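You operate a simulated robot arm through the tools that you are given. There is no shell and no other tool.

The job below is to be done with a simulated robot arm. You get a single attempt, and the scene is never put back.

TASK
Wipe the dust off the pump plate, level it with the yellow level, then lock the jack.
Fine: use the yellow pad and put it back; free the jack with the jack lever first; leave the level lying along the plate, its bubble between the lines. Where these are worked on the way, their far stop is far enough and under half their travel is too little: jack lever. What is to be rubbed or washed off counts as gone when no trace of it is left.

Only the result counts: the job must be done as asked and must still hold three seconds after the hand-in. Knocking over, shifting, dropping, spilling or breaking anything else fails it.

THE ROBOT
A 7-joint arm with a two-finger parallel gripper, fixed in place. Base frame: the origin is at the foot of the arm, x ahead of it, y to its left, z up. Readings come in mm, degrees, newtons and seconds.
Its first joint turns from -132.0 to 132.0 degrees. Payload 3.91 kg.
The tool frame sits at the grasp point between the pads (the TCP): z along the fingers, y along the line on which they close. The tips reach 30 mm beyond it. The gripper opens to 110 mm. The fingers are 20 mm wide and 10 mm thick; the gripper's body (48 by 112 mm) begins 55 mm behind the TCP.
Orientation is that of the tool frame in the base frame, as a unit quaternion [x, y, z, w]. With the fingers straight down and closing along the base's y, the tool's x points along the base's -x, its y along +y and its z along -z.

THE INTERFACE
- The arm moves only by the tool servo_tool. Its argument "commands" is a list of rows, each an object of numbers (a shift or turn left out is 0, a gripper value left out holds the last): "x", "y", "z": the shift along the tool's x, y, z in mm; "rx", "ry", "rz": the turn, a rotation vector about the tool's x, y, z in degrees. In form: [{"x": .., "y": .., "z": .., "rx": .., "ry": .., "rz": ..}, ...]. A call has 1 to 20 rows; each row is the pose to reach, as a shift and turn from the pose commanded when the call began, along the tool's axes at that moment. "hand" is the opening, from 0 (shut) to 1 (fully open), set as the call begins (left out, the last holds). A row lasts 0.2 s, in which the tool goes at most 50 mm and 8.6 degrees; a call with a longer step from one row to the next is refused whole, and so is a gripper value outside its range. Where a pose cannot be reached the arm comes as near as it can. A force on the tool above 40 N (or 10 N above the force at the start of the call, whichever is more), or a blocked arm, ends the call early, and 0.2 s more pass. Each finger travels about 108 mm/s and halts on what it meets, pressing with about 22 N; the grip force reading is that of the motor and also rises with nothing between the fingers. The clock runs only during rows and for 0.2 s after the last one: add rows that repeat a pose to give the fingers time. It gives the time, the measured TCP pose, the force on the tool (base axes), the opening and the grip force at its end, in the units of the frame above (readings bear some noise), with the torque about the TCP (base axes, N m) and any sound that the robot's microphone picked up, and new pictures: "views" is both (left out), scene, wrist or none.
- Cameras (640 x 400 px; columns grow to the right, rows downward): "scene" is fixed at [48.5, 651.9, 1551.4]; the picture's right is [-0.27, -0.96, 0.00], its down [-0.72, 0.20, -0.66] and it looks along [0.64, -0.18, -0.75] (base axes); focal length 321 px, centre (320, 200). "wrist" rides on the gripper at [72, 17, -103] in the tool frame; the picture's right is [-0.23, 0.97, 0.00], its down [-0.76, -0.18, -0.62] and it looks along [-0.61, -0.14, 0.78] (tool axes); focal length 222 px, centre (320, 200). There is no depth. A picture from a camera that has moved, and an enlarged one, comes with that camera's place and axes in the base frame and with its lens.
- close_up(camera, box): a new picture of the part [left, top, right, bottom] of that camera's present view, enlarged. The clock stands still meanwhile.
- close_job(): hands the job in; it is judged then, once.

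Places have to be worked out from the pictures, the camera data and where the tool is seen. Open the gripper and draw the arm clear of the work before you hand the job in, unless the task says otherwise.

The tools are called after "Request:" as a command line: name --argument value ..., lists and objects as JSON in quotes. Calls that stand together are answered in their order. servo_tool: Moves the arm, as the interface text tells. Its arguments: {"type":"object","properties":{"commands":{"type":"array","items":{"type":"object","properties":{"x":{"type":"number"},"y":{"type":"number"},"z":{"type":"number"},"rx":{"type":"number"},"ry":{"type":"number"},"rz":{"type":"number"}}}},"hand":{"type":"number"},"views":{"type":"string","enum":["both","scene","wrist","none"]}},"required":["commands"]} The other tools are called the same way: close_up (camera, box) takes an enlarged picture of a part of a camera's view; close_job () hands the job in.

At the start:

```text
time: 0.0
ee_pos: [596.4, 182.9, 1139.1]
orientation: [0.0, 1.0, 0.0, 0.0]
wrist_force: [-0.4, 0.2, -0.5]
ft_torque: [0.01, 0.02, 0.01]
finger_gap: 109.9
grip_force: 0.1
```

scene: 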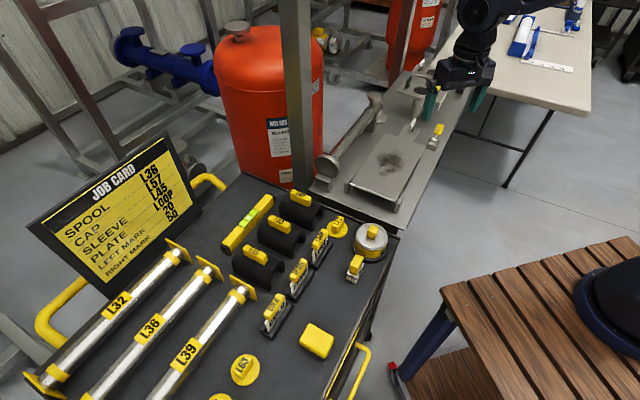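
wrist: 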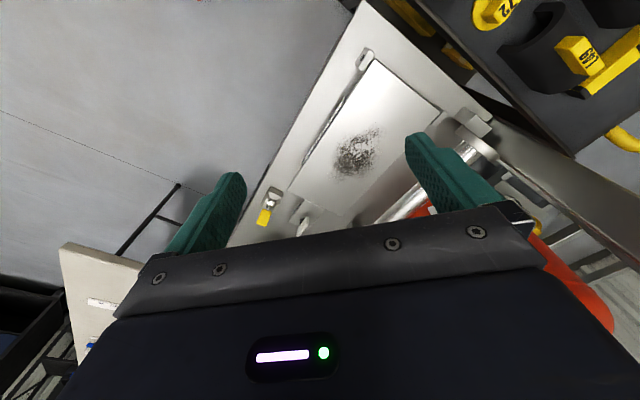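

The scene shows a cart with parts (yellow level, yellow pad) and the bench with the dusty plate, and some jack/lever parts. I'll take enlargements first to identify each item.

Request:
close_up --camera "scene" --box '[300, 60, 480, 230]'

Request:
close_up --camera "scene" --box '[200, 170, 400, 380]'

Request:
close_up --camera "wrist" --box '[230, 0, 560, 260]'

Request:
close_up --camera "scene" --box '[20, 120, 260, 400]'

```text
2.35 times, centred on (390, 145) of scene
camera zoom: at [48.5, 651.9, 1551.4], right [-0.27, -0.96, 0.0], down [-0.72, 0.2, -0.66], along [0.64, -0.18, -0.75], focal length 756 px, centre (155, 329)
```

zoom: 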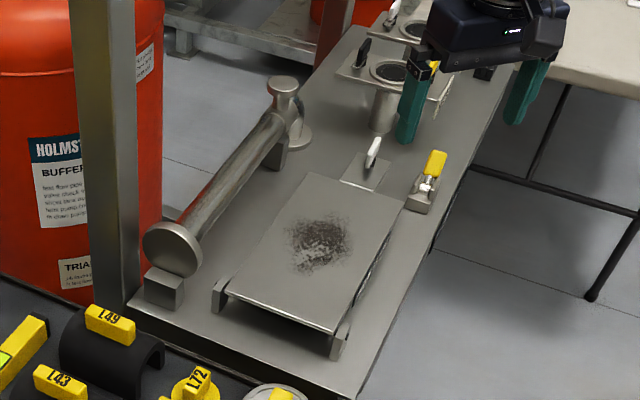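

```text
1.90 times, centred on (300, 275) of scene
camera zoom: at [48.5, 651.9, 1551.4], right [-0.27, -0.96, 0.0], down [-0.72, 0.2, -0.66], along [0.64, -0.18, -0.75], focal length 612 px, centre (358, 57)
```

zoom: 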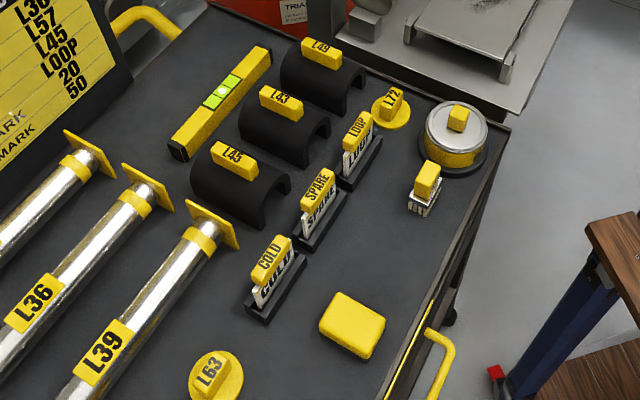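

```text
1.54 times, centred on (395, 130) of wrist
camera zoom: at [522.2, 199.7, 1244.1], right [0.23, 0.97, 0.0], down [0.76, -0.18, 0.62], along [0.61, -0.14, -0.78], focal length 342 px, centre (205, 308)
```

zoom: 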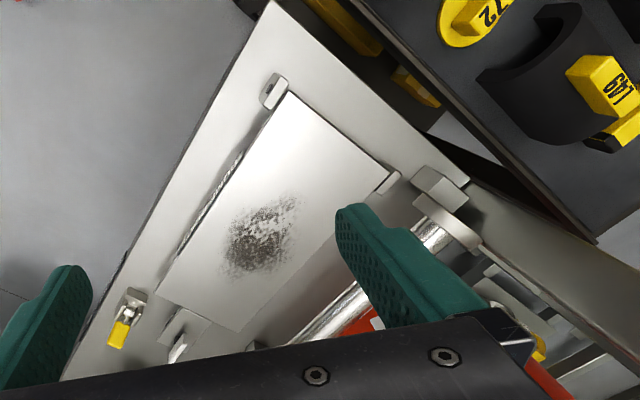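

```text
1.43 times, centred on (140, 260) of scene
camera zoom: at [48.5, 651.9, 1551.4], right [-0.27, -0.96, 0.0], down [-0.72, 0.2, -0.66], along [0.64, -0.18, -0.75], focal length 459 px, centre (577, 114)
```

zoom: 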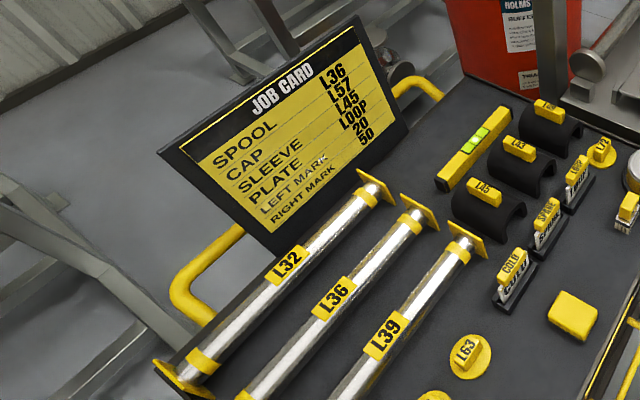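

The dust centre triangulates to about (735, 225, 852), and the plate's long axis lies at about -45° in the base frame. A post stands near (760, 505). I'll move above the far end of the plate to inspect the jack, the lever and the yellow-handled clamp.

Request:
servo_tool --commands '[{"x": -34, "y": -9, "z": 20}, {"x": -68, "y": -18, "z": 40}, {"x": -102, "y": -27, "z": 60}, {"x": -136, "y": -36, "z": 80}, {"x": -170, "y": -45, "z": 100}, {"x": -190, "y": -50, "z": 115}, {"x": -190, "y": -50, "z": 115}]' --hand 1

```text
time: 1.6
ee_pos: [787.2, 132.8, 1025.1]
orientation: [0.0, 1.0, 0.0, 0.0]
wrist_force: [0.5, -0.5, 0.9]
ft_torque: [0.01, 0.0, 0.0]
finger_gap: 109.8
grip_force: 0.0
camera wrist: at [712.9, 150.8, 1128.6], right [0.23, 0.97, 0.0], down [0.76, -0.18, 0.62], along [0.61, -0.14, -0.78], focal length 222 px, centre (320, 200)
```

scene: 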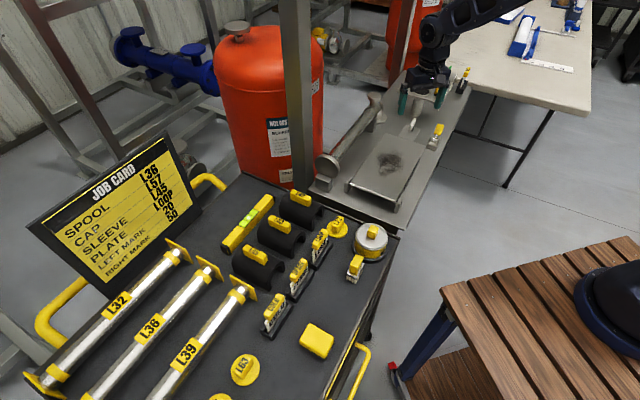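
wrist: 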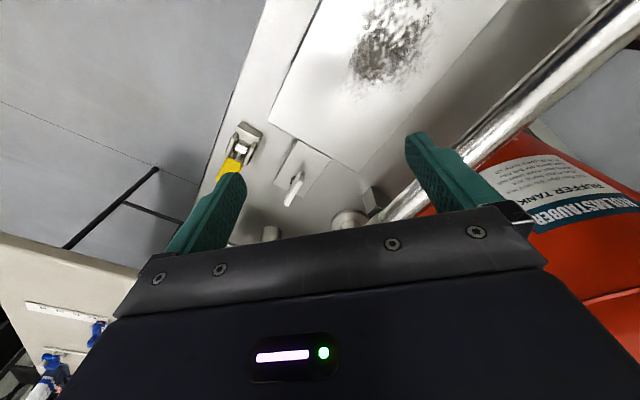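

Request:
close_up --camera "wrist" --box '[200, 80, 400, 240]'

Request:
close_up --camera "scene" --box '[370, 80, 470, 200]'

```text
2.50 times, centred on (300, 160) of wrist
camera zoom: at [712.9, 150.8, 1128.6], right [0.23, 0.97, 0.0], down [0.76, -0.18, 0.62], along [0.61, -0.14, -0.78], focal length 555 px, centre (370, 300)
```

zoom: 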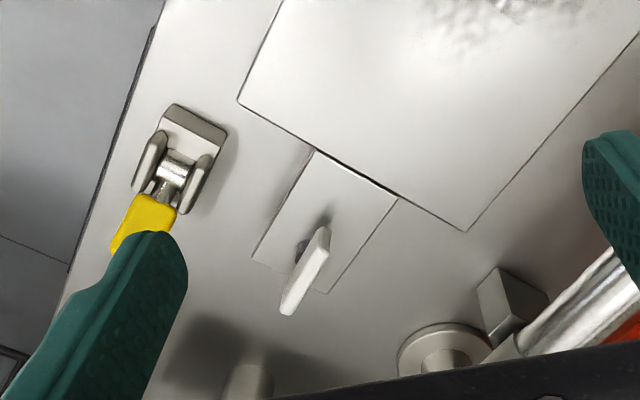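

```text
3.33 times, centred on (420, 140) of scene
camera zoom: at [48.5, 651.9, 1551.4], right [-0.27, -0.96, 0.0], down [-0.72, 0.2, -0.66], along [0.64, -0.18, -0.75], focal length 1071 px, centre (-13, 400)
```

zoom: 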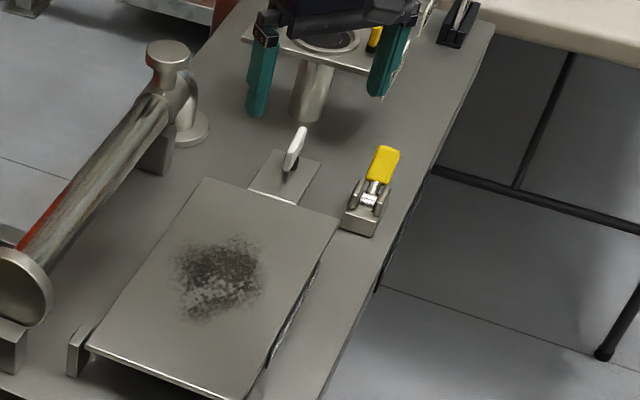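

The jack lever (yellow grip) pivots near (824, 10, 835) and stands almost upright. A white grip sits on the plate's tongue near (899, 69, 852). Next I'll swing over the cart to look at the pad, staying high.

Request:
servo_tool --commands '[{"x": 36, "y": 33, "z": 0}, {"x": 72, "y": 66, "z": 0}, {"x": 108, "y": 98, "z": 0}, {"x": 144, "y": 130, "z": 0}, {"x": 180, "y": 163, "z": 0}, {"x": 216, "y": 195, "z": 0}, {"x": 252, "y": 227, "z": 0}, {"x": 288, "y": 260, "z": 0}, {"x": 324, "y": 292, "z": 0}, {"x": 360, "y": 325, "z": 0}, {"x": 396, "y": 357, "z": 5}, {"x": 432, "y": 390, "z": 10}, {"x": 468, "y": 422, "z": 15}, {"x": 504, "y": 455, "z": 20}, {"x": 540, "y": 488, "z": 25}, {"x": 547, "y": 491, "z": 25}]' --hand 1

```text
time: 5.0
ee_pos: [238.2, 622.8, 1000.2]
orientation: [0.0, 1.0, 0.0, 0.0]
wrist_force: [-0.4, -1.2, 0.8]
ft_torque: [-0.01, -0.01, -0.01]
finger_gap: 110.2
grip_force: 0.1
camera wrist: at [165.4, 640.1, 1103.1], right [0.23, 0.97, 0.0], down [0.76, -0.18, 0.62], along [0.61, -0.14, -0.78], focal length 222 px, centre (320, 200)
```

scene: 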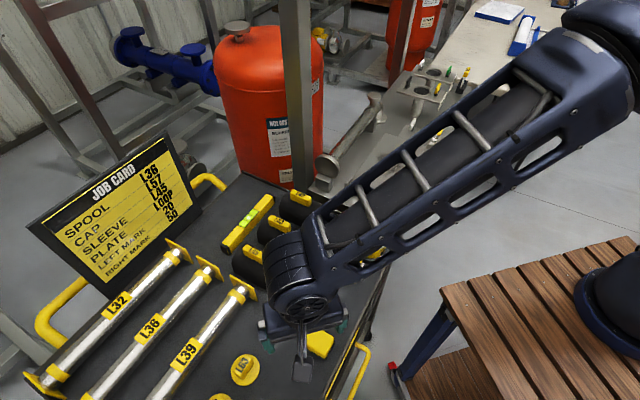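
wrist: 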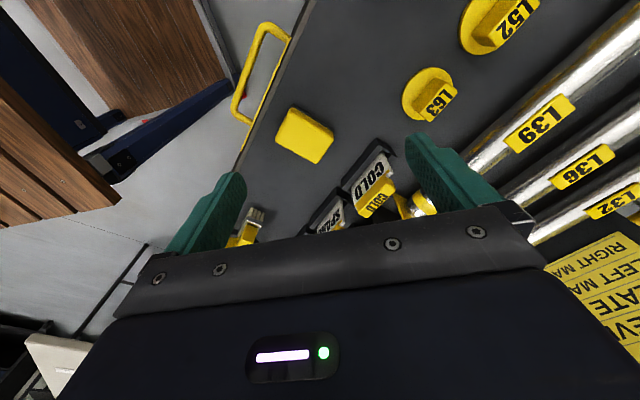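

Request:
close_up --camera "wrist" --box '[240, 70, 400, 200]'

Request:
close_up --camera "scene" --box '[370, 50, 490, 140]'

Request:
close_up --camera "scene" --box '[215, 180, 305, 270]'

```text
3.08 times, centred on (320, 135) of wrist
camera zoom: at [165.4, 640.1, 1103.1], right [0.23, 0.97, 0.0], down [0.76, -0.18, 0.62], along [0.61, -0.14, -0.78], focal length 684 px, centre (320, 400)
```

zoom: 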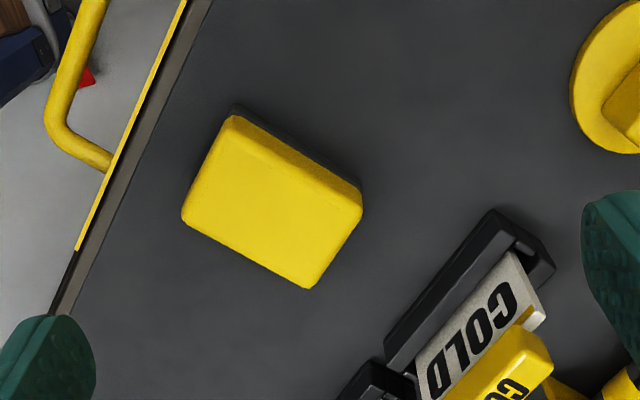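

```text
4.44 times, centred on (430, 95) of scene
camera zoom: at [48.5, 651.9, 1551.4], right [-0.27, -0.96, 0.0], down [-0.72, 0.2, -0.66], along [0.64, -0.18, -0.75], focal length 1428 px, centre (-169, 667)
```

zoom: 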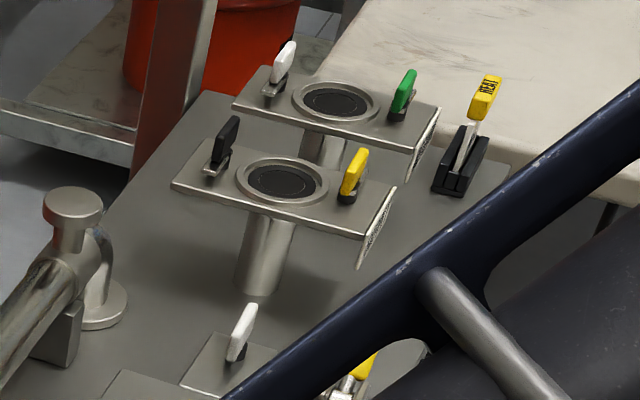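

```text
4.44 times, centred on (260, 225) of scene
camera zoom: at [48.5, 651.9, 1551.4], right [-0.27, -0.96, 0.0], down [-0.72, 0.2, -0.66], along [0.64, -0.18, -0.75], focal length 1428 px, centre (587, 89)
```

zoom: 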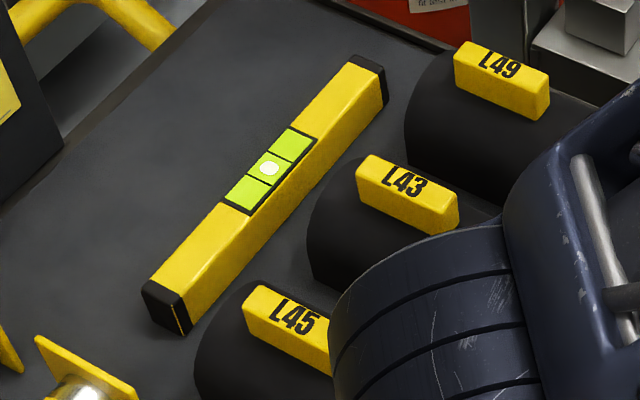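

The pad's top centre is about (275, 595), z about 828. It measures roughly 62x50 mm with axes at ±45°. I'll turn the tool -45° about its axis and hover above the pad for a closer look.

Request:
servo_tool --commands '[{"x": -6, "y": -4, "z": 13, "rz": -7.5}, {"x": -12, "y": -9, "z": 26, "rz": -15}, {"x": -18, "y": -14, "z": 39, "rz": -22.5}, {"x": -24, "y": -19, "z": 52, "rz": -30}, {"x": -30, "y": -24, "z": 65, "rz": -37.5}, {"x": -36, "y": -28, "z": 75, "rz": -45}, {"x": -36, "y": -28, "z": 75, "rz": -45}]' --hand 1

```text
time: 6.6
ee_pos: [272.7, 594.6, 926.1]
orientation: [-0.384, 0.923, 0.0, 0.0]
wrist_force: [0.1, -0.1, -0.3]
ft_torque: [-0.02, -0.03, -0.03]
finger_gap: 109.8
grip_force: 0.2
camera wrist: at [209.6, 556.0, 1029.2], right [-0.53, 0.85, 0.0], down [0.66, 0.41, 0.62], along [0.53, 0.33, -0.78], focal length 222 px, centre (320, 200)
```

scene: 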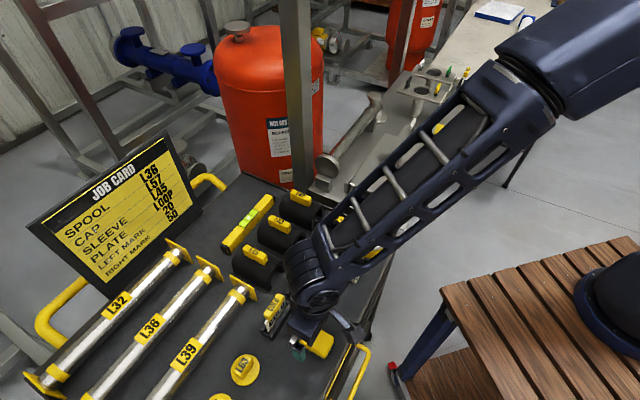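
wrist: 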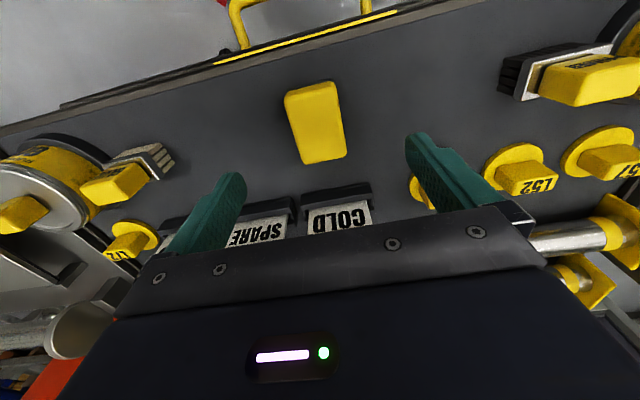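

The view matches what I expected. I'll zoom in on the pad to get its exact position, yaw and height.

Request:
close_up --camera "wrist" --box '[240, 50, 400, 180]'

```text
3.08 times, centred on (320, 115) of wrist
camera zoom: at [209.6, 556.0, 1029.2], right [-0.53, 0.85, 0.0], down [0.66, 0.41, 0.62], along [0.53, 0.33, -0.78], focal length 684 px, centre (320, 462)
```

zoom: 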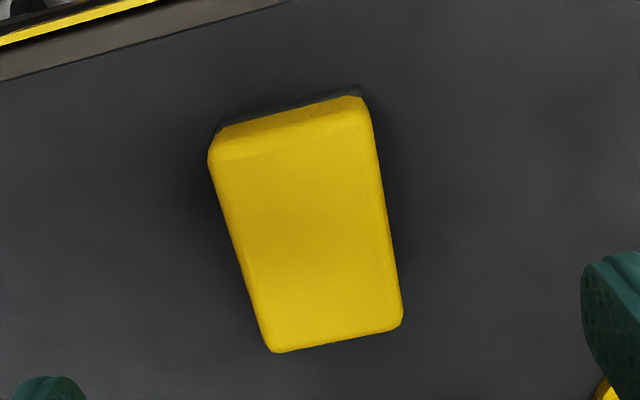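

The pad centre refines to about (276, 595), with its top at about z 830. It is 61 mm long along (0.7, 0.7) and 44 mm across, which is the closing direction. I'll descend with the gripper part open, to TCP z about 846.

Request:
servo_tool --commands '[{"x": -2, "y": -1, "z": 20}, {"x": -2.8, "y": -1.4, "z": 40}, {"x": -2.8, "y": -1.4, "z": 60}, {"x": -2.8, "y": -1.4, "z": 72}, {"x": -2.8, "y": -1.4, "z": 80}, {"x": -2.8, "y": -1.4, "z": 80}]' --hand 0.7

```text
time: 8.0
ee_pos: [278.1, 596.5, 845.3]
orientation: [-0.383, 0.924, -0.001, 0.001]
wrist_force: [-0.3, 0.5, 0.2]
ft_torque: [-0.02, 0.0, -0.02]
finger_gap: 77.2
grip_force: 0.1
camera wrist: at [213.0, 557.1, 947.8], right [-0.53, 0.85, 0.0], down [0.66, 0.41, 0.62], along [0.53, 0.33, -0.78], focal length 222 px, centre (320, 200)
```

scene: 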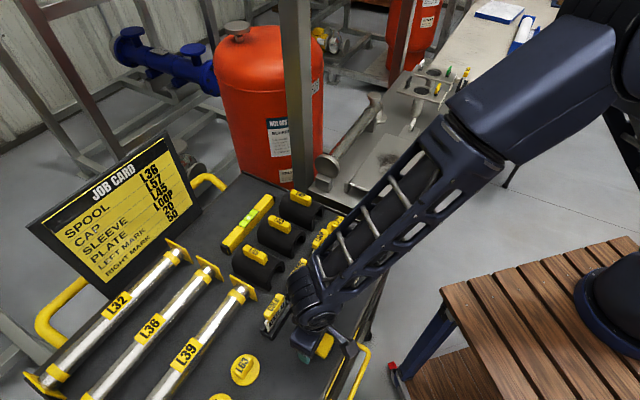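
wrist: 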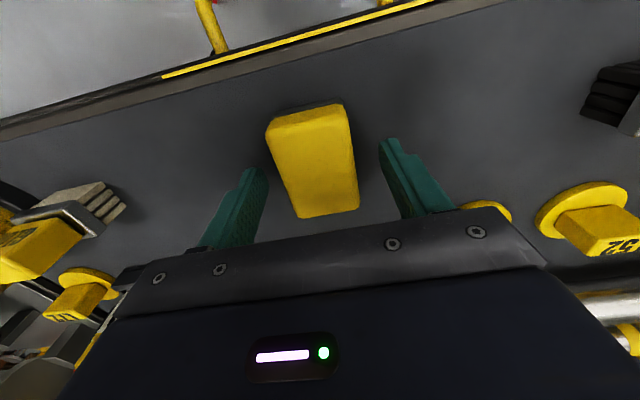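

The fingers straddle the pad. I'll zoom in to check the height of the tips against the pad and cart top before closing.

Request:
close_up --camera "wrist" --box '[210, 80, 440, 250]'

Request:
close_up --camera "scene" --box '[260, 300, 380, 390]'

```text
2.35 times, centred on (325, 165) of wrist
camera zoom: at [213.0, 557.1, 947.8], right [-0.53, 0.85, 0.0], down [0.66, 0.41, 0.62], along [0.53, 0.33, -0.78], focal length 523 px, centre (308, 282)
```

zoom: 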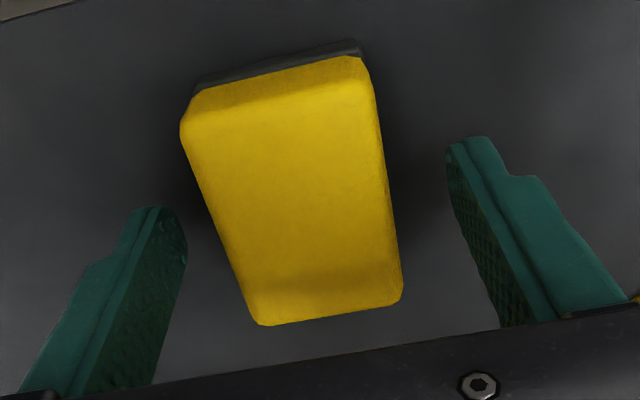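

```text
4.44 times, centred on (320, 345) of scene
camera zoom: at [48.5, 651.9, 1551.4], right [-0.27, -0.96, 0.0], down [-0.72, 0.2, -0.66], along [0.64, -0.18, -0.75], focal length 1428 px, centre (320, -444)
```

zoom: 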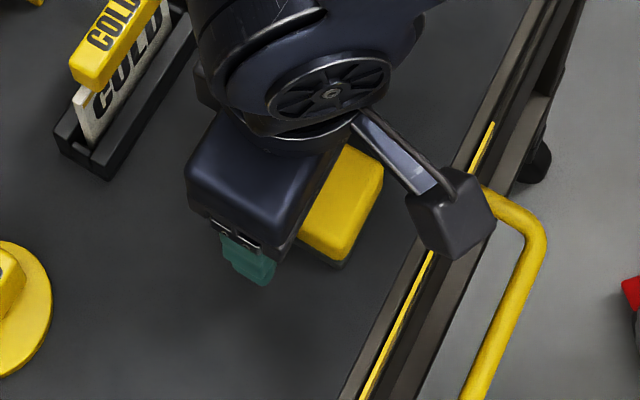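

By the zoomed view the pad centre is (276.6, 596.3), which matches the TCP. I'll lower another 5 mm and then close on it.

Request:
servo_tool --commands '[{"z": 5}, {"z": 5}]' --views "none"

Request:
servo_tool --commands '[{"z": 0}, {"z": 0}, {"z": 0}, {"z": 0}]' --hand 0 --views "wrist"

```text
time: 8.6
ee_pos: [278.3, 596.5, 839.6]
orientation: [-0.382, 0.924, 0.0, 0.0]
wrist_force: [-0.3, -0.2, -0.1]
ft_torque: [0.02, 0.01, -0.05]
finger_gap: 76.9
grip_force: 0.2
```

```text
time: 9.6
ee_pos: [278.3, 596.7, 838.6]
orientation: [-0.383, 0.924, 0.0, 0.0]
wrist_force: [-0.3, 0.1, 0.1]
ft_torque: [0.01, 0.0, -0.03]
finger_gap: 45.8
grip_force: 21.9
camera wrist: at [213.3, 557.2, 943.7], right [-0.53, 0.85, 0.0], down [0.66, 0.41, 0.62], along [0.53, 0.33, -0.78], focal length 222 px, centre (320, 200)
```

wrist: 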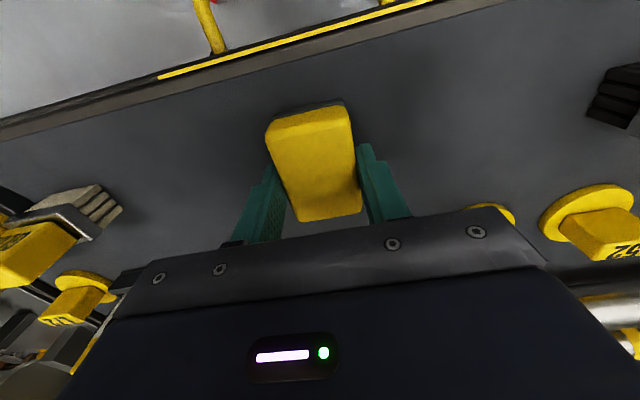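

The pad is held (gap 45.8 mm) with the TCP at (278.3, 596.7, 839), which I'll use for the return. I'll lift and carry it over the plate at a safe height.

Request:
servo_tool --commands '[{"z": -40}, {"z": -80}, {"z": -110, "y": -30}, {"x": -8, "y": -76, "z": -110}, {"x": -13, "y": -124, "z": -110}, {"x": -18, "y": -172, "z": -110}, {"x": -23, "y": -220, "z": -110}, {"x": -28, "y": -268, "z": -110}, {"x": -33, "y": -316, "z": -110}, {"x": -38, "y": -364, "z": -110}, {"x": -43, "y": -412, "z": -110}, {"x": -48, "y": -460, "z": -110}, {"x": -53, "y": -508, "z": -110}, {"x": -58, "y": -556, "z": -110}, {"x": -60, "y": -586, "z": -110}, {"x": -60, "y": -586, "z": -110}]' --views "both"

```text
time: 13.0
ee_pos: [732.2, 225.7, 951.5]
orientation: [-0.384, 0.924, 0.0, 0.0]
wrist_force: [0.3, -0.3, -0.1]
ft_torque: [0.04, -0.02, 0.01]
finger_gap: 0.3
grip_force: 22.1
camera wrist: at [669.2, 186.2, 1055.4], right [-0.53, 0.85, 0.0], down [0.66, 0.41, 0.62], along [0.53, 0.33, -0.78], focal length 222 px, centre (320, 200)
```

scene: 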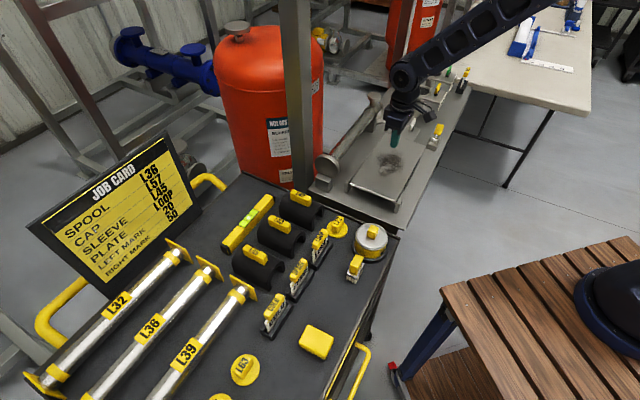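
wrist: 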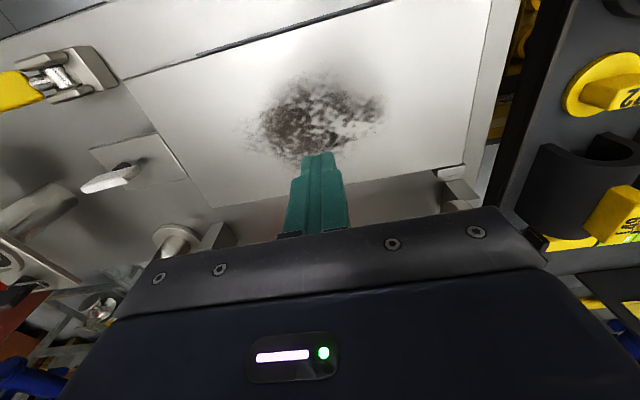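

The gripper is empty and the pad still lies on the cart in its original place, so the grip was too shallow and it slipped at lift-off. While I'm over the plate I'll use the view to study the dust and the jack, then go back for a deeper grip.

Request:
close_up --camera "wrist" --box '[220, 40, 420, 170]'

Request:
close_up --camera "wrist" --box '[0, 20, 220, 220]'

Request:
close_up --camera "scene" --box '[270, 300, 370, 390]'

Request:
close_up --camera "scene" --box '[380, 60, 480, 160]'

```text
3.08 times, centred on (320, 105) of wrist
camera zoom: at [669.2, 186.2, 1055.4], right [-0.53, 0.85, 0.0], down [0.66, 0.41, 0.62], along [0.53, 0.33, -0.78], focal length 684 px, centre (320, 492)
```

zoom: 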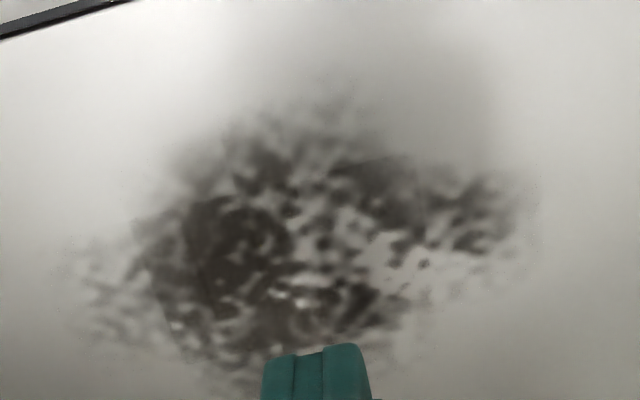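

```text
2.00 times, centred on (110, 120) of wrist
camera zoom: at [669.2, 186.2, 1055.4], right [-0.53, 0.85, 0.0], down [0.66, 0.41, 0.62], along [0.53, 0.33, -0.78], focal length 444 px, centre (740, 360)
```

zoom: 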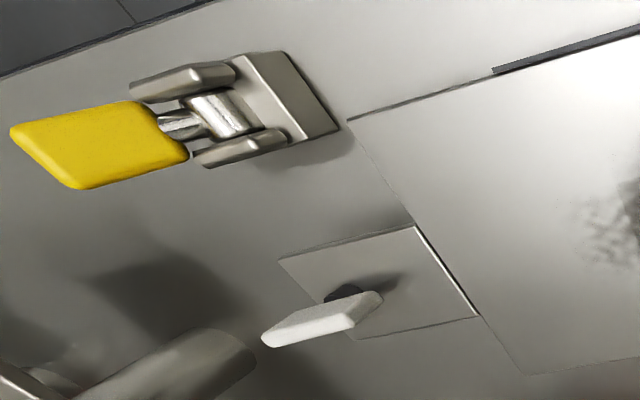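

```text
4.44 times, centred on (320, 345) of scene
camera zoom: at [48.5, 651.9, 1551.4], right [-0.27, -0.96, 0.0], down [-0.72, 0.2, -0.66], along [0.64, -0.18, -0.75], focal length 1428 px, centre (320, -444)
```

zoom: 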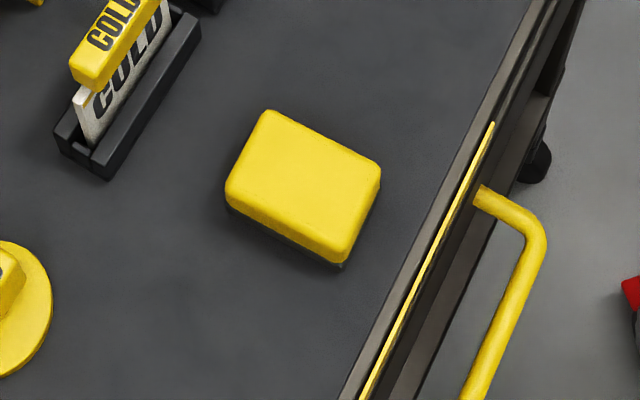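

```text
4.00 times, centred on (430, 110) of scene
camera zoom: at [48.5, 651.9, 1551.4], right [-0.27, -0.96, 0.0], down [-0.72, 0.2, -0.66], along [0.64, -0.18, -0.75], focal length 1286 px, centre (-120, 560)
```

zoom: 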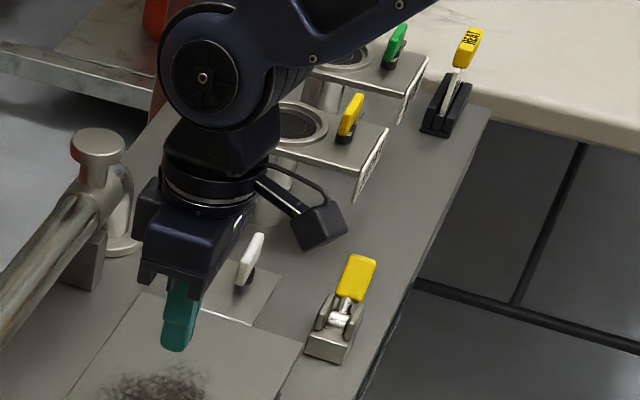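

The white paddle stands on the tongue at the plate's far end, with the jack bracket and its yellow lever beside it. I'll move closer to see how these two parts are built.

Request:
servo_tool --commands '[{"x": 1, "y": -40, "z": 5}, {"x": 3, "y": -80, "z": 10}, {"x": 5, "y": -120, "z": 15}, {"x": 6, "y": -160, "z": 20}, {"x": 6, "y": -165, "z": 20}]' --views "both"

```text
time: 14.2
ee_pos: [847.3, 103.4, 931.3]
orientation: [-0.383, 0.924, 0.0, 0.0]
wrist_force: [0.2, 0.3, 0.6]
ft_torque: [0.0, -0.04, -0.02]
finger_gap: 0.0
grip_force: 22.3
camera wrist: at [783.4, 65.5, 1035.0], right [-0.53, 0.85, 0.0], down [0.66, 0.41, 0.62], along [0.53, 0.33, -0.78], focal length 222 px, centre (320, 200)
```

scene: 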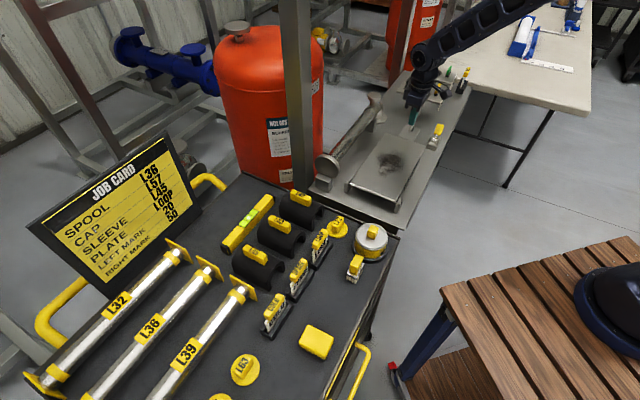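
wrist: 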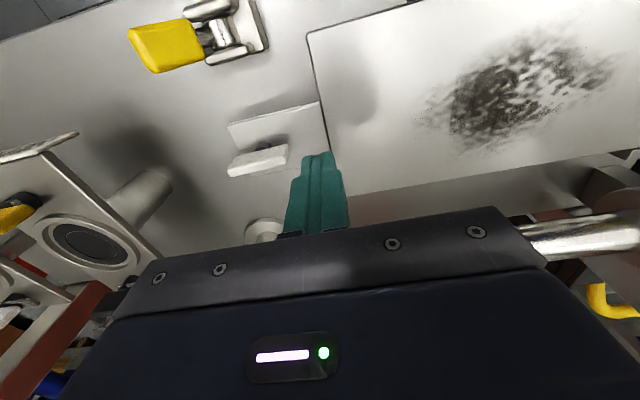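

Request:
close_up --camera "wrist" --box '[190, 70, 340, 200]'

Request:
close_up --camera "wrist" --box '[110, 0, 290, 110]'

Request:
close_up --camera "wrist" --box '[0, 110, 240, 260]'

Request:
close_up --camera "scene" --box '[390, 90, 460, 160]'

```text
3.08 times, centred on (265, 135) of wrist
camera zoom: at [783.4, 65.5, 1035.0], right [-0.53, 0.85, 0.0], down [0.66, 0.41, 0.62], along [0.53, 0.33, -0.78], focal length 684 px, centre (489, 400)
```

zoom: 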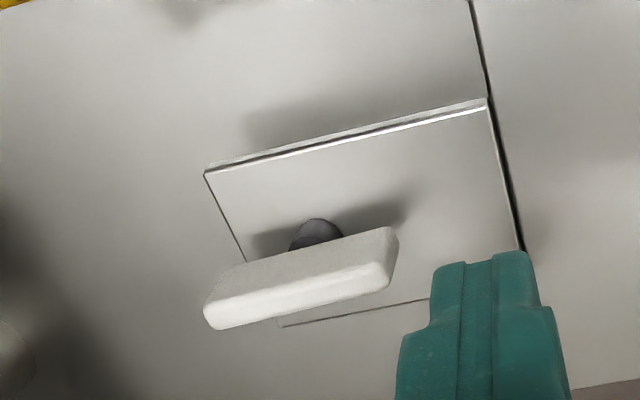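

```text
3.56 times, centred on (200, 55) of wrist
camera zoom: at [783.4, 65.5, 1035.0], right [-0.53, 0.85, 0.0], down [0.66, 0.41, 0.62], along [0.53, 0.33, -0.78], focal length 790 px, centre (747, 716)
```

zoom: 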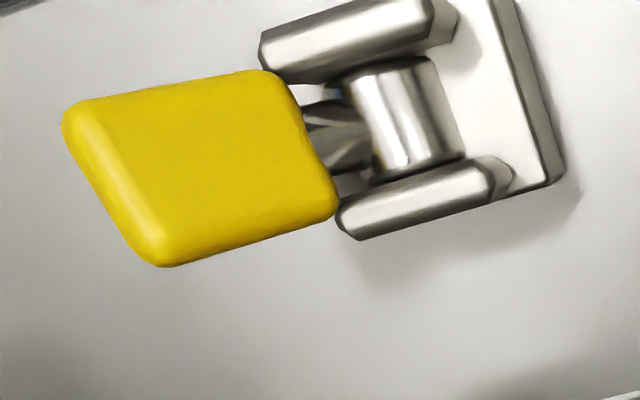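

```text
2.67 times, centred on (120, 185) of wrist
camera zoom: at [783.4, 65.5, 1035.0], right [-0.53, 0.85, 0.0], down [0.66, 0.41, 0.62], along [0.53, 0.33, -0.78], focal length 592 px, centre (853, 240)
```

zoom: 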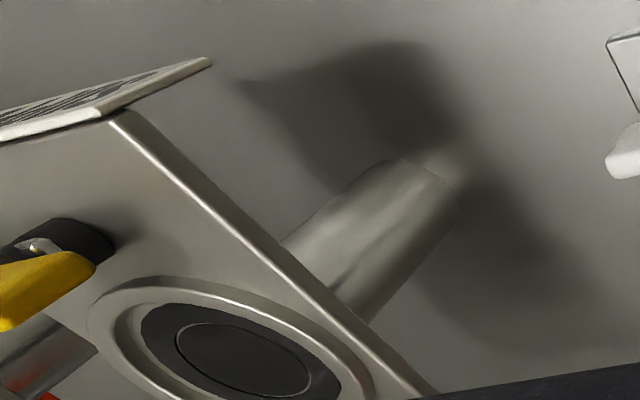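

```text
5.71 times, centred on (425, 125) of scene
camera zoom: at [48.5, 651.9, 1551.4], right [-0.27, -0.96, 0.0], down [-0.72, 0.2, -0.66], along [0.64, -0.18, -0.75], focal length 1836 px, centre (-280, 629)
```

zoom: 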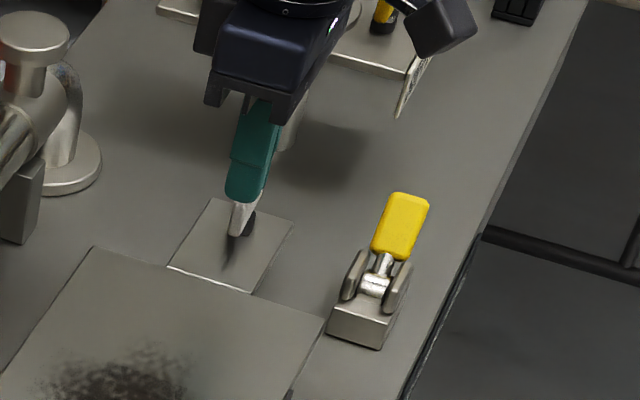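

The white part is a T-bar grip centred about (892, 70, 863), running along the tongue. The yellow lever pivots at about (824, 10, 835) and tilts roughly 19° away from the plate. Now I'll go back to the pad with the hand open.

Request:
servo_tool --commands '[{"x": 2, "y": 35, "z": -20}, {"x": 5, "y": 80, "z": -25}, {"x": 8, "y": 127, "z": -25}, {"x": 12, "y": 174, "z": -25}, {"x": 15, "y": 221, "z": -25}, {"x": 18, "y": 268, "z": -25}, {"x": 22, "y": 315, "z": -25}, {"x": 25, "y": 362, "z": -25}, {"x": 28, "y": 409, "z": -25}, {"x": 32, "y": 456, "z": -25}, {"x": 36, "y": 503, "z": -25}, {"x": 40, "y": 550, "z": -25}, {"x": 44, "y": 597, "z": -25}, {"x": 48, "y": 644, "z": -25}, {"x": 51, "y": 691, "z": -20}, {"x": 53, "y": 730, "z": 0}, {"x": 54, "y": 752, "z": 25}, {"x": 54, "y": 752, "z": 35}, {"x": 54, "y": 752, "z": 35}]' --hand 0.7 --views "wrist"

Request:
close_up --camera "wrist" --box '[220, 60, 420, 220]'

```text
time: 18.2
ee_pos: [277.0, 598.6, 895.8]
orientation: [-0.382, 0.924, 0.0, -0.001]
wrist_force: [0.1, 0.8, -0.4]
ft_torque: [-0.06, 0.03, -0.02]
finger_gap: 76.9
grip_force: 0.1
camera wrist: at [211.5, 559.4, 998.8], right [-0.53, 0.85, 0.0], down [0.66, 0.41, 0.62], along [0.53, 0.33, -0.78], focal length 222 px, centre (320, 200)
```

wrist: 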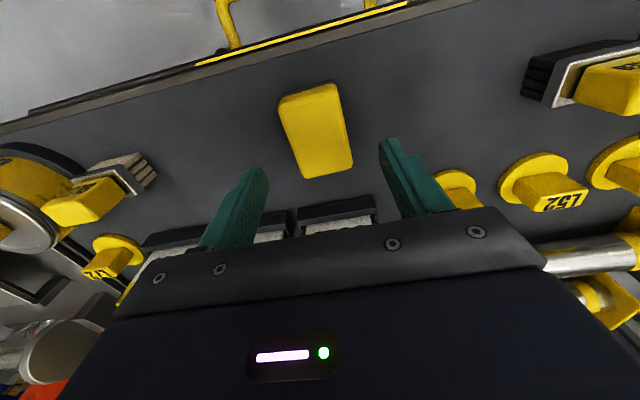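

```text
2.50 times, centred on (320, 140) of wrist
camera zoom: at [211.5, 559.4, 998.8], right [-0.53, 0.85, 0.0], down [0.66, 0.41, 0.62], along [0.53, 0.33, -0.78], focal length 555 px, centre (320, 350)
```

zoom: 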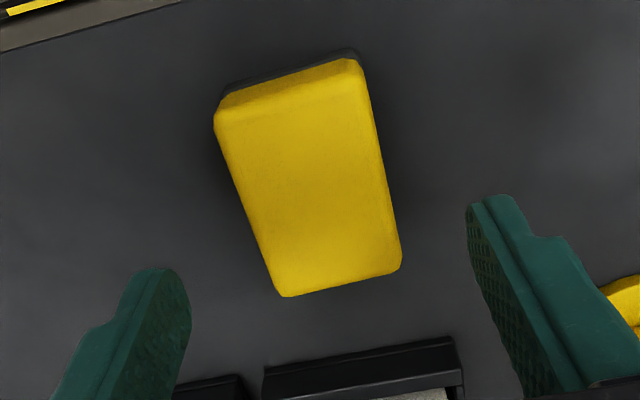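

The pad is still about (275.5, 597). Its bottom edge projects to roughly z 795, so it is thicker than I assumed. I'll go deeper, to TCP z about 831, then close.

Request:
servo_tool --commands '[{"x": 2, "z": 20}, {"x": 2, "z": 40}, {"x": 2, "z": 55}, {"x": 2, "z": 60}, {"x": 2, "z": 64}, {"x": 2, "z": 64}]' --hand 0.7 --views "wrist"

```text
time: 19.6
ee_pos: [277.1, 596.5, 830.5]
orientation: [-0.383, 0.924, 0.0, 0.0]
wrist_force: [0.6, -0.6, 0.3]
ft_torque: [-0.02, 0.0, 0.03]
finger_gap: 77.2
grip_force: 0.1
camera wrist: at [211.3, 557.2, 934.8], right [-0.53, 0.85, 0.0], down [0.66, 0.41, 0.62], along [0.53, 0.33, -0.78], focal length 222 px, centre (320, 200)
```

wrist: 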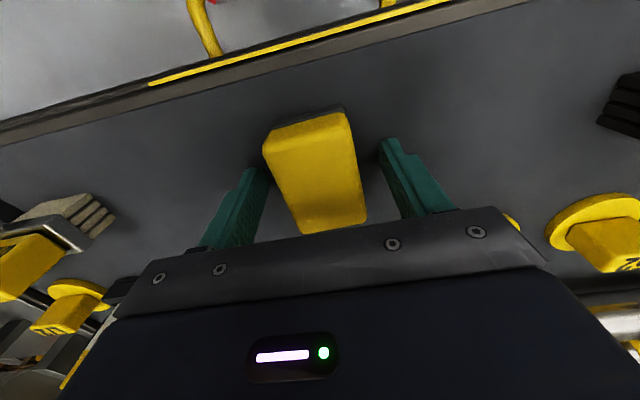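

There's no surface contact yet at tip height of about 800. I'll close fully and give the fingers time.

Request:
servo_tool --commands '[{"z": 0}, {"z": 0}, {"z": 0}, {"z": 0}]' --hand 0 --views "none"

Request:
servo_tool --commands '[{"z": -4}, {"z": -8}, {"z": -12}, {"z": -16}, {"z": -20}, {"z": -25}, {"z": -30}, {"z": -30}]' --views "both"

```text
time: 20.6
ee_pos: [274.3, 596.1, 832.1]
orientation: [-0.383, 0.924, 0.0, 0.0]
wrist_force: [-0.1, 0.0, 0.3]
ft_torque: [0.05, 0.0, 0.0]
finger_gap: 45.7
grip_force: 21.5
```

```text
time: 22.4
ee_pos: [276.0, 596.7, 861.4]
orientation: [-0.382, 0.924, 0.0, 0.0]
wrist_force: [-0.5, 0.4, 0.4]
ft_torque: [0.03, 0.01, 0.02]
finger_gap: 45.4
grip_force: 22.2
camera wrist: at [211.0, 556.6, 965.1], right [-0.53, 0.85, 0.0], down [0.66, 0.41, 0.62], along [0.53, 0.33, -0.78], focal length 222 px, centre (320, 200)
```

scene: 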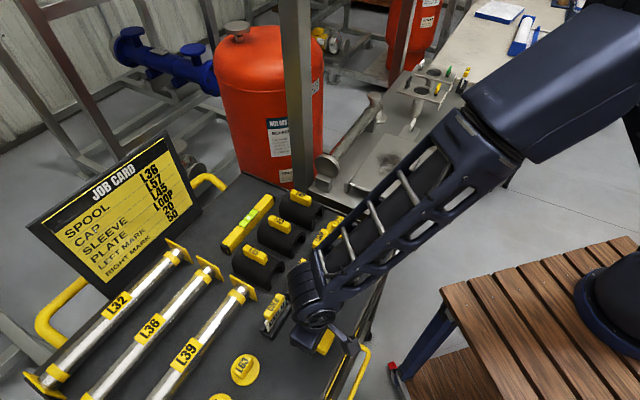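
wrist: 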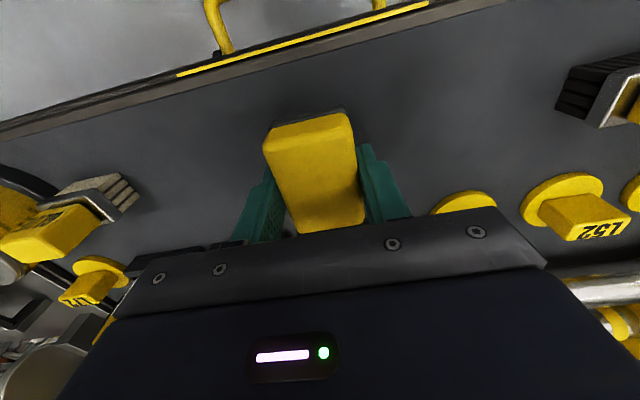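

The pad came up with the gripper (gap 45.4 mm). I'll lift further and carry it over at a gentler speed.

Request:
servo_tool --commands '[{"z": -20}, {"z": -45}, {"x": -2, "y": -15, "z": -70}, {"x": -6, "y": -50, "z": -90}, {"x": -10, "y": -88, "z": -90}, {"x": -14, "y": -126, "z": -90}, {"x": -18, "y": -164, "z": -90}, {"x": -22, "y": -202, "z": -90}, {"x": -26, "y": -240, "z": -90}, {"x": -30, "y": -278, "z": -90}, {"x": -34, "y": -316, "z": -90}, {"x": -38, "y": -354, "z": -90}, {"x": -42, "y": -392, "z": -90}, {"x": -46, "y": -430, "z": -90}, {"x": -50, "y": -468, "z": -90}, {"x": -54, "y": -506, "z": -90}, {"x": -58, "y": -544, "z": -90}, {"x": -62, "y": -577, "z": -90}, {"x": -62, "y": -587, "z": -90}, {"x": -62, "y": -587, "z": -90}]' --views "both"

```text
time: 26.6
ee_pos: [734.4, 225.3, 952.4]
orientation: [-0.383, 0.924, 0.001, 0.0]
wrist_force: [0.5, 0.9, -1.0]
ft_torque: [0.0, 0.01, 0.0]
finger_gap: 45.5
grip_force: 22.0
camera wrist: at [671.3, 186.7, 1055.7], right [-0.53, 0.85, 0.0], down [0.66, 0.41, 0.62], along [0.53, 0.33, -0.78], focal length 222 px, centre (320, 200)
```

scene: 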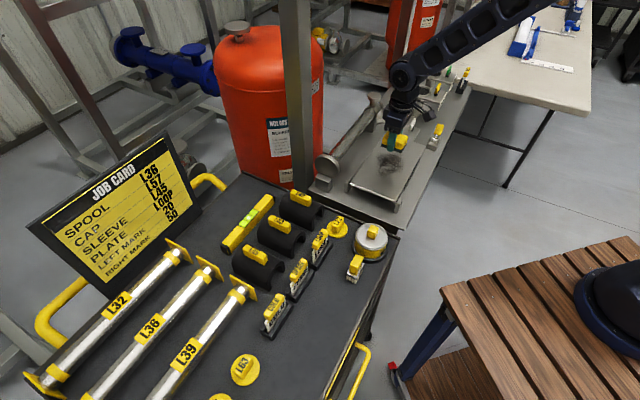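
wrist: 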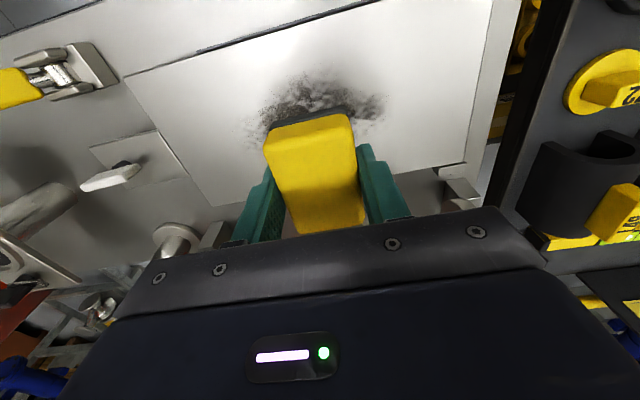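

The dust spans about u 290–440 along the plate and v 630–722 across, with u along (0.707, -0.707) and v along (0.707, 0.707). I'll lower the pad gently to find contact.

Request:
servo_tool --commands '[{"z": 20}, {"z": 40}, {"z": 52}, {"z": 57}, {"z": 57}]' --views "none"

Request:
servo_tool --commands '[{"z": 2}, {"z": 4}, {"z": 4}]' --views "wrist"

```text
time: 27.8
ee_pos: [735.1, 226.5, 894.0]
orientation: [-0.382, 0.924, 0.0, -0.001]
wrist_force: [-0.1, -0.6, -1.1]
ft_torque: [0.0, -0.03, 0.02]
finger_gap: 45.7
grip_force: 22.1
```

```text
time: 28.6
ee_pos: [734.8, 225.5, 890.8]
orientation: [-0.383, 0.924, -0.001, 0.0]
wrist_force: [0.2, -0.4, -1.2]
ft_torque: [-0.04, -0.03, 0.02]
finger_gap: 45.5
grip_force: 21.8
camera wrist: at [670.6, 185.2, 994.9], right [-0.53, 0.85, 0.0], down [0.66, 0.41, 0.62], along [0.53, 0.33, -0.78], focal length 222 px, centre (320, 200)
```

wrist: 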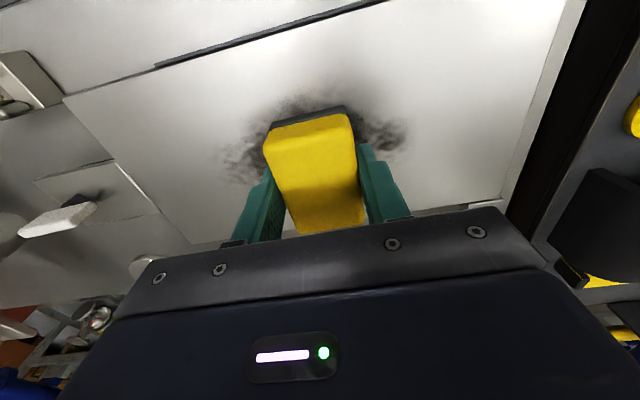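

No contact yet at TCP z 891, so I'll continue down in small steps.

Request:
servo_tool --commands '[{"z": 1.5}, {"z": 3}, {"z": 3}]' --views "none"

Request:
servo_tool --commands '[{"z": 1.5}, {"z": 3}, {"z": 3}]' --views "none"

Request:
servo_tool --commands '[{"z": 1}, {"z": 2}, {"z": 2}]' --views "none"

```text
time: 29.4
ee_pos: [736.1, 225.5, 887.2]
orientation: [-0.382, 0.924, 0.0, 0.001]
wrist_force: [-0.8, -0.9, -0.3]
ft_torque: [0.0, -0.02, 0.03]
finger_gap: 45.8
grip_force: 21.5
```

```text
time: 30.2
ee_pos: [735.1, 226.1, 884.2]
orientation: [-0.382, 0.924, 0.0, 0.0]
wrist_force: [1.0, 0.5, -0.6]
ft_torque: [-0.03, 0.02, -0.01]
finger_gap: 45.5
grip_force: 21.8
```

```text
time: 31.0
ee_pos: [735.1, 225.3, 882.6]
orientation: [-0.382, 0.924, 0.0, 0.0]
wrist_force: [-0.5, 0.1, -0.2]
ft_torque: [0.0, 0.01, 0.01]
finger_gap: 45.8
grip_force: 22.5
```

Still no contact at 882.6. I'll check the gap between pad, fingertips and plate in a close-up.

Request:
close_up --camera "scene" --box '[360, 110, 440, 190]'

Request:
close_up --camera "wrist" --box '[210, 70, 430, 250]'

```text
5.00 times, centred on (400, 150) of scene
camera zoom: at [48.5, 651.9, 1551.4], right [-0.27, -0.96, 0.0], down [-0.72, 0.2, -0.66], along [0.64, -0.18, -0.75], focal length 1607 px, centre (-80, 450)
```

zoom: 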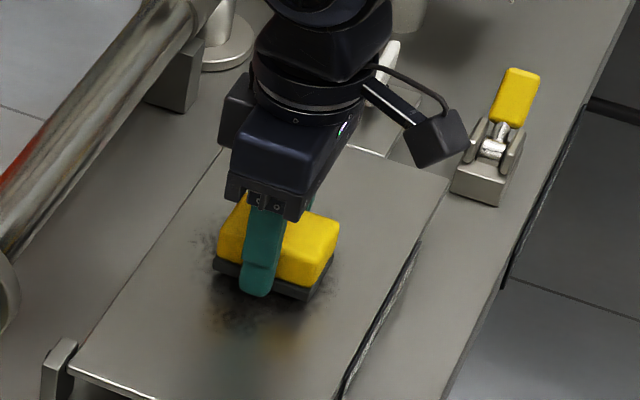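

```text
2.22 times, centred on (320, 160) of wrist
camera zoom: at [670.2, 185.4, 985.8], right [-0.53, 0.85, 0.0], down [0.66, 0.41, 0.62], along [0.53, 0.33, -0.78], focal length 494 px, centre (320, 289)
```

zoom: 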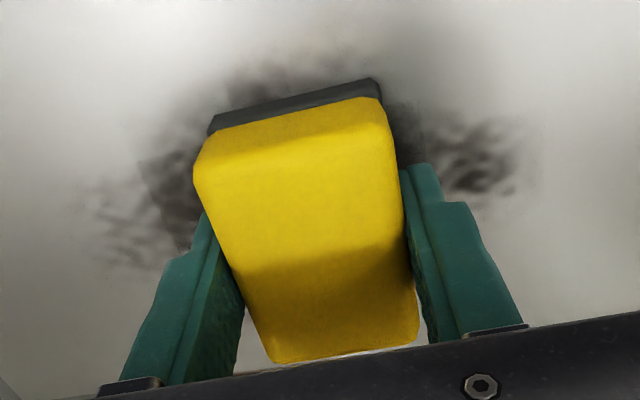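

The dark wiping layer sits lower than the tips, so I'll keep stepping down gently.

Request:
servo_tool --commands '[{"z": 1}, {"z": 2}, {"z": 2}]' --views "none"

Request:
servo_tool --commands '[{"z": 1}, {"z": 2}, {"z": 2}]' --views "none"

Request:
servo_tool --commands '[{"z": 1}, {"z": 1.5}, {"z": 1.5}]' --views "none"

```text
time: 31.8
ee_pos: [734.1, 225.3, 879.3]
orientation: [-0.382, 0.924, 0.0, 0.0]
wrist_force: [0.2, -0.6, -0.8]
ft_torque: [0.0, -0.03, 0.03]
finger_gap: 45.6
grip_force: 22.1
```

```text
time: 32.6
ee_pos: [734.3, 223.3, 879.1]
orientation: [-0.383, 0.924, 0.0, 0.001]
wrist_force: [-1.1, 0.3, -0.6]
ft_torque: [0.0, -0.01, -0.01]
finger_gap: 45.7
grip_force: 22.1
```

```text
time: 33.4
ee_pos: [735.1, 224.5, 876.6]
orientation: [-0.382, 0.924, 0.0, 0.0]
wrist_force: [0.3, 0.9, -0.4]
ft_torque: [0.0, 0.02, 0.0]
finger_gap: 45.4
grip_force: 21.8
```

Still free at about 877. Another set of small steps.

Request:
servo_tool --commands '[{"z": 1}, {"z": 2}, {"z": 2}]' --views "none"

Request:
servo_tool --commands '[{"z": 1}, {"z": 2}, {"z": 2}]' --views "none"

Request:
servo_tool --commands '[{"z": 1}, {"z": 2}, {"z": 2}]' --views "wrist"

```text
time: 34.2
ee_pos: [734.6, 224.8, 875.5]
orientation: [-0.383, 0.924, 0.0, 0.0]
wrist_force: [-0.3, 0.6, -0.3]
ft_torque: [0.08, 0.01, 0.01]
finger_gap: 45.6
grip_force: 22.2
```

```text
time: 35.0
ee_pos: [735.0, 225.3, 873.3]
orientation: [-0.382, 0.924, 0.0, 0.001]
wrist_force: [-1.2, -2.4, 14.4]
ft_torque: [0.18, 0.36, 0.02]
finger_gap: 45.7
grip_force: 21.8
```

```text
time: 35.6
ee_pos: [735.1, 224.2, 873.5]
orientation: [-0.383, 0.924, 0.0, 0.001]
wrist_force: [-7.3, -4.7, 14.6]
ft_torque: [0.05, 0.58, 0.25]
finger_gap: 45.6
grip_force: 22.0
stopped in row 3: the force on the tool passed its limit at 43 N (the readings are from after the stop); the commanded pose is now the measured one
camera wrist: at [670.6, 185.9, 976.8], right [-0.53, 0.85, 0.0], down [0.66, 0.41, 0.63], along [0.53, 0.33, -0.78], focal length 222 px, centre (320, 200)
```

wrist: 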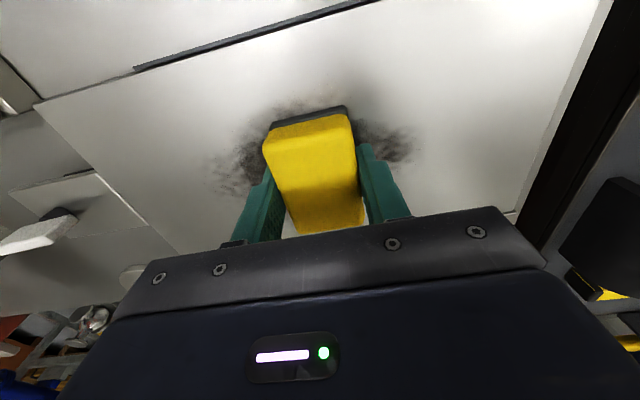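

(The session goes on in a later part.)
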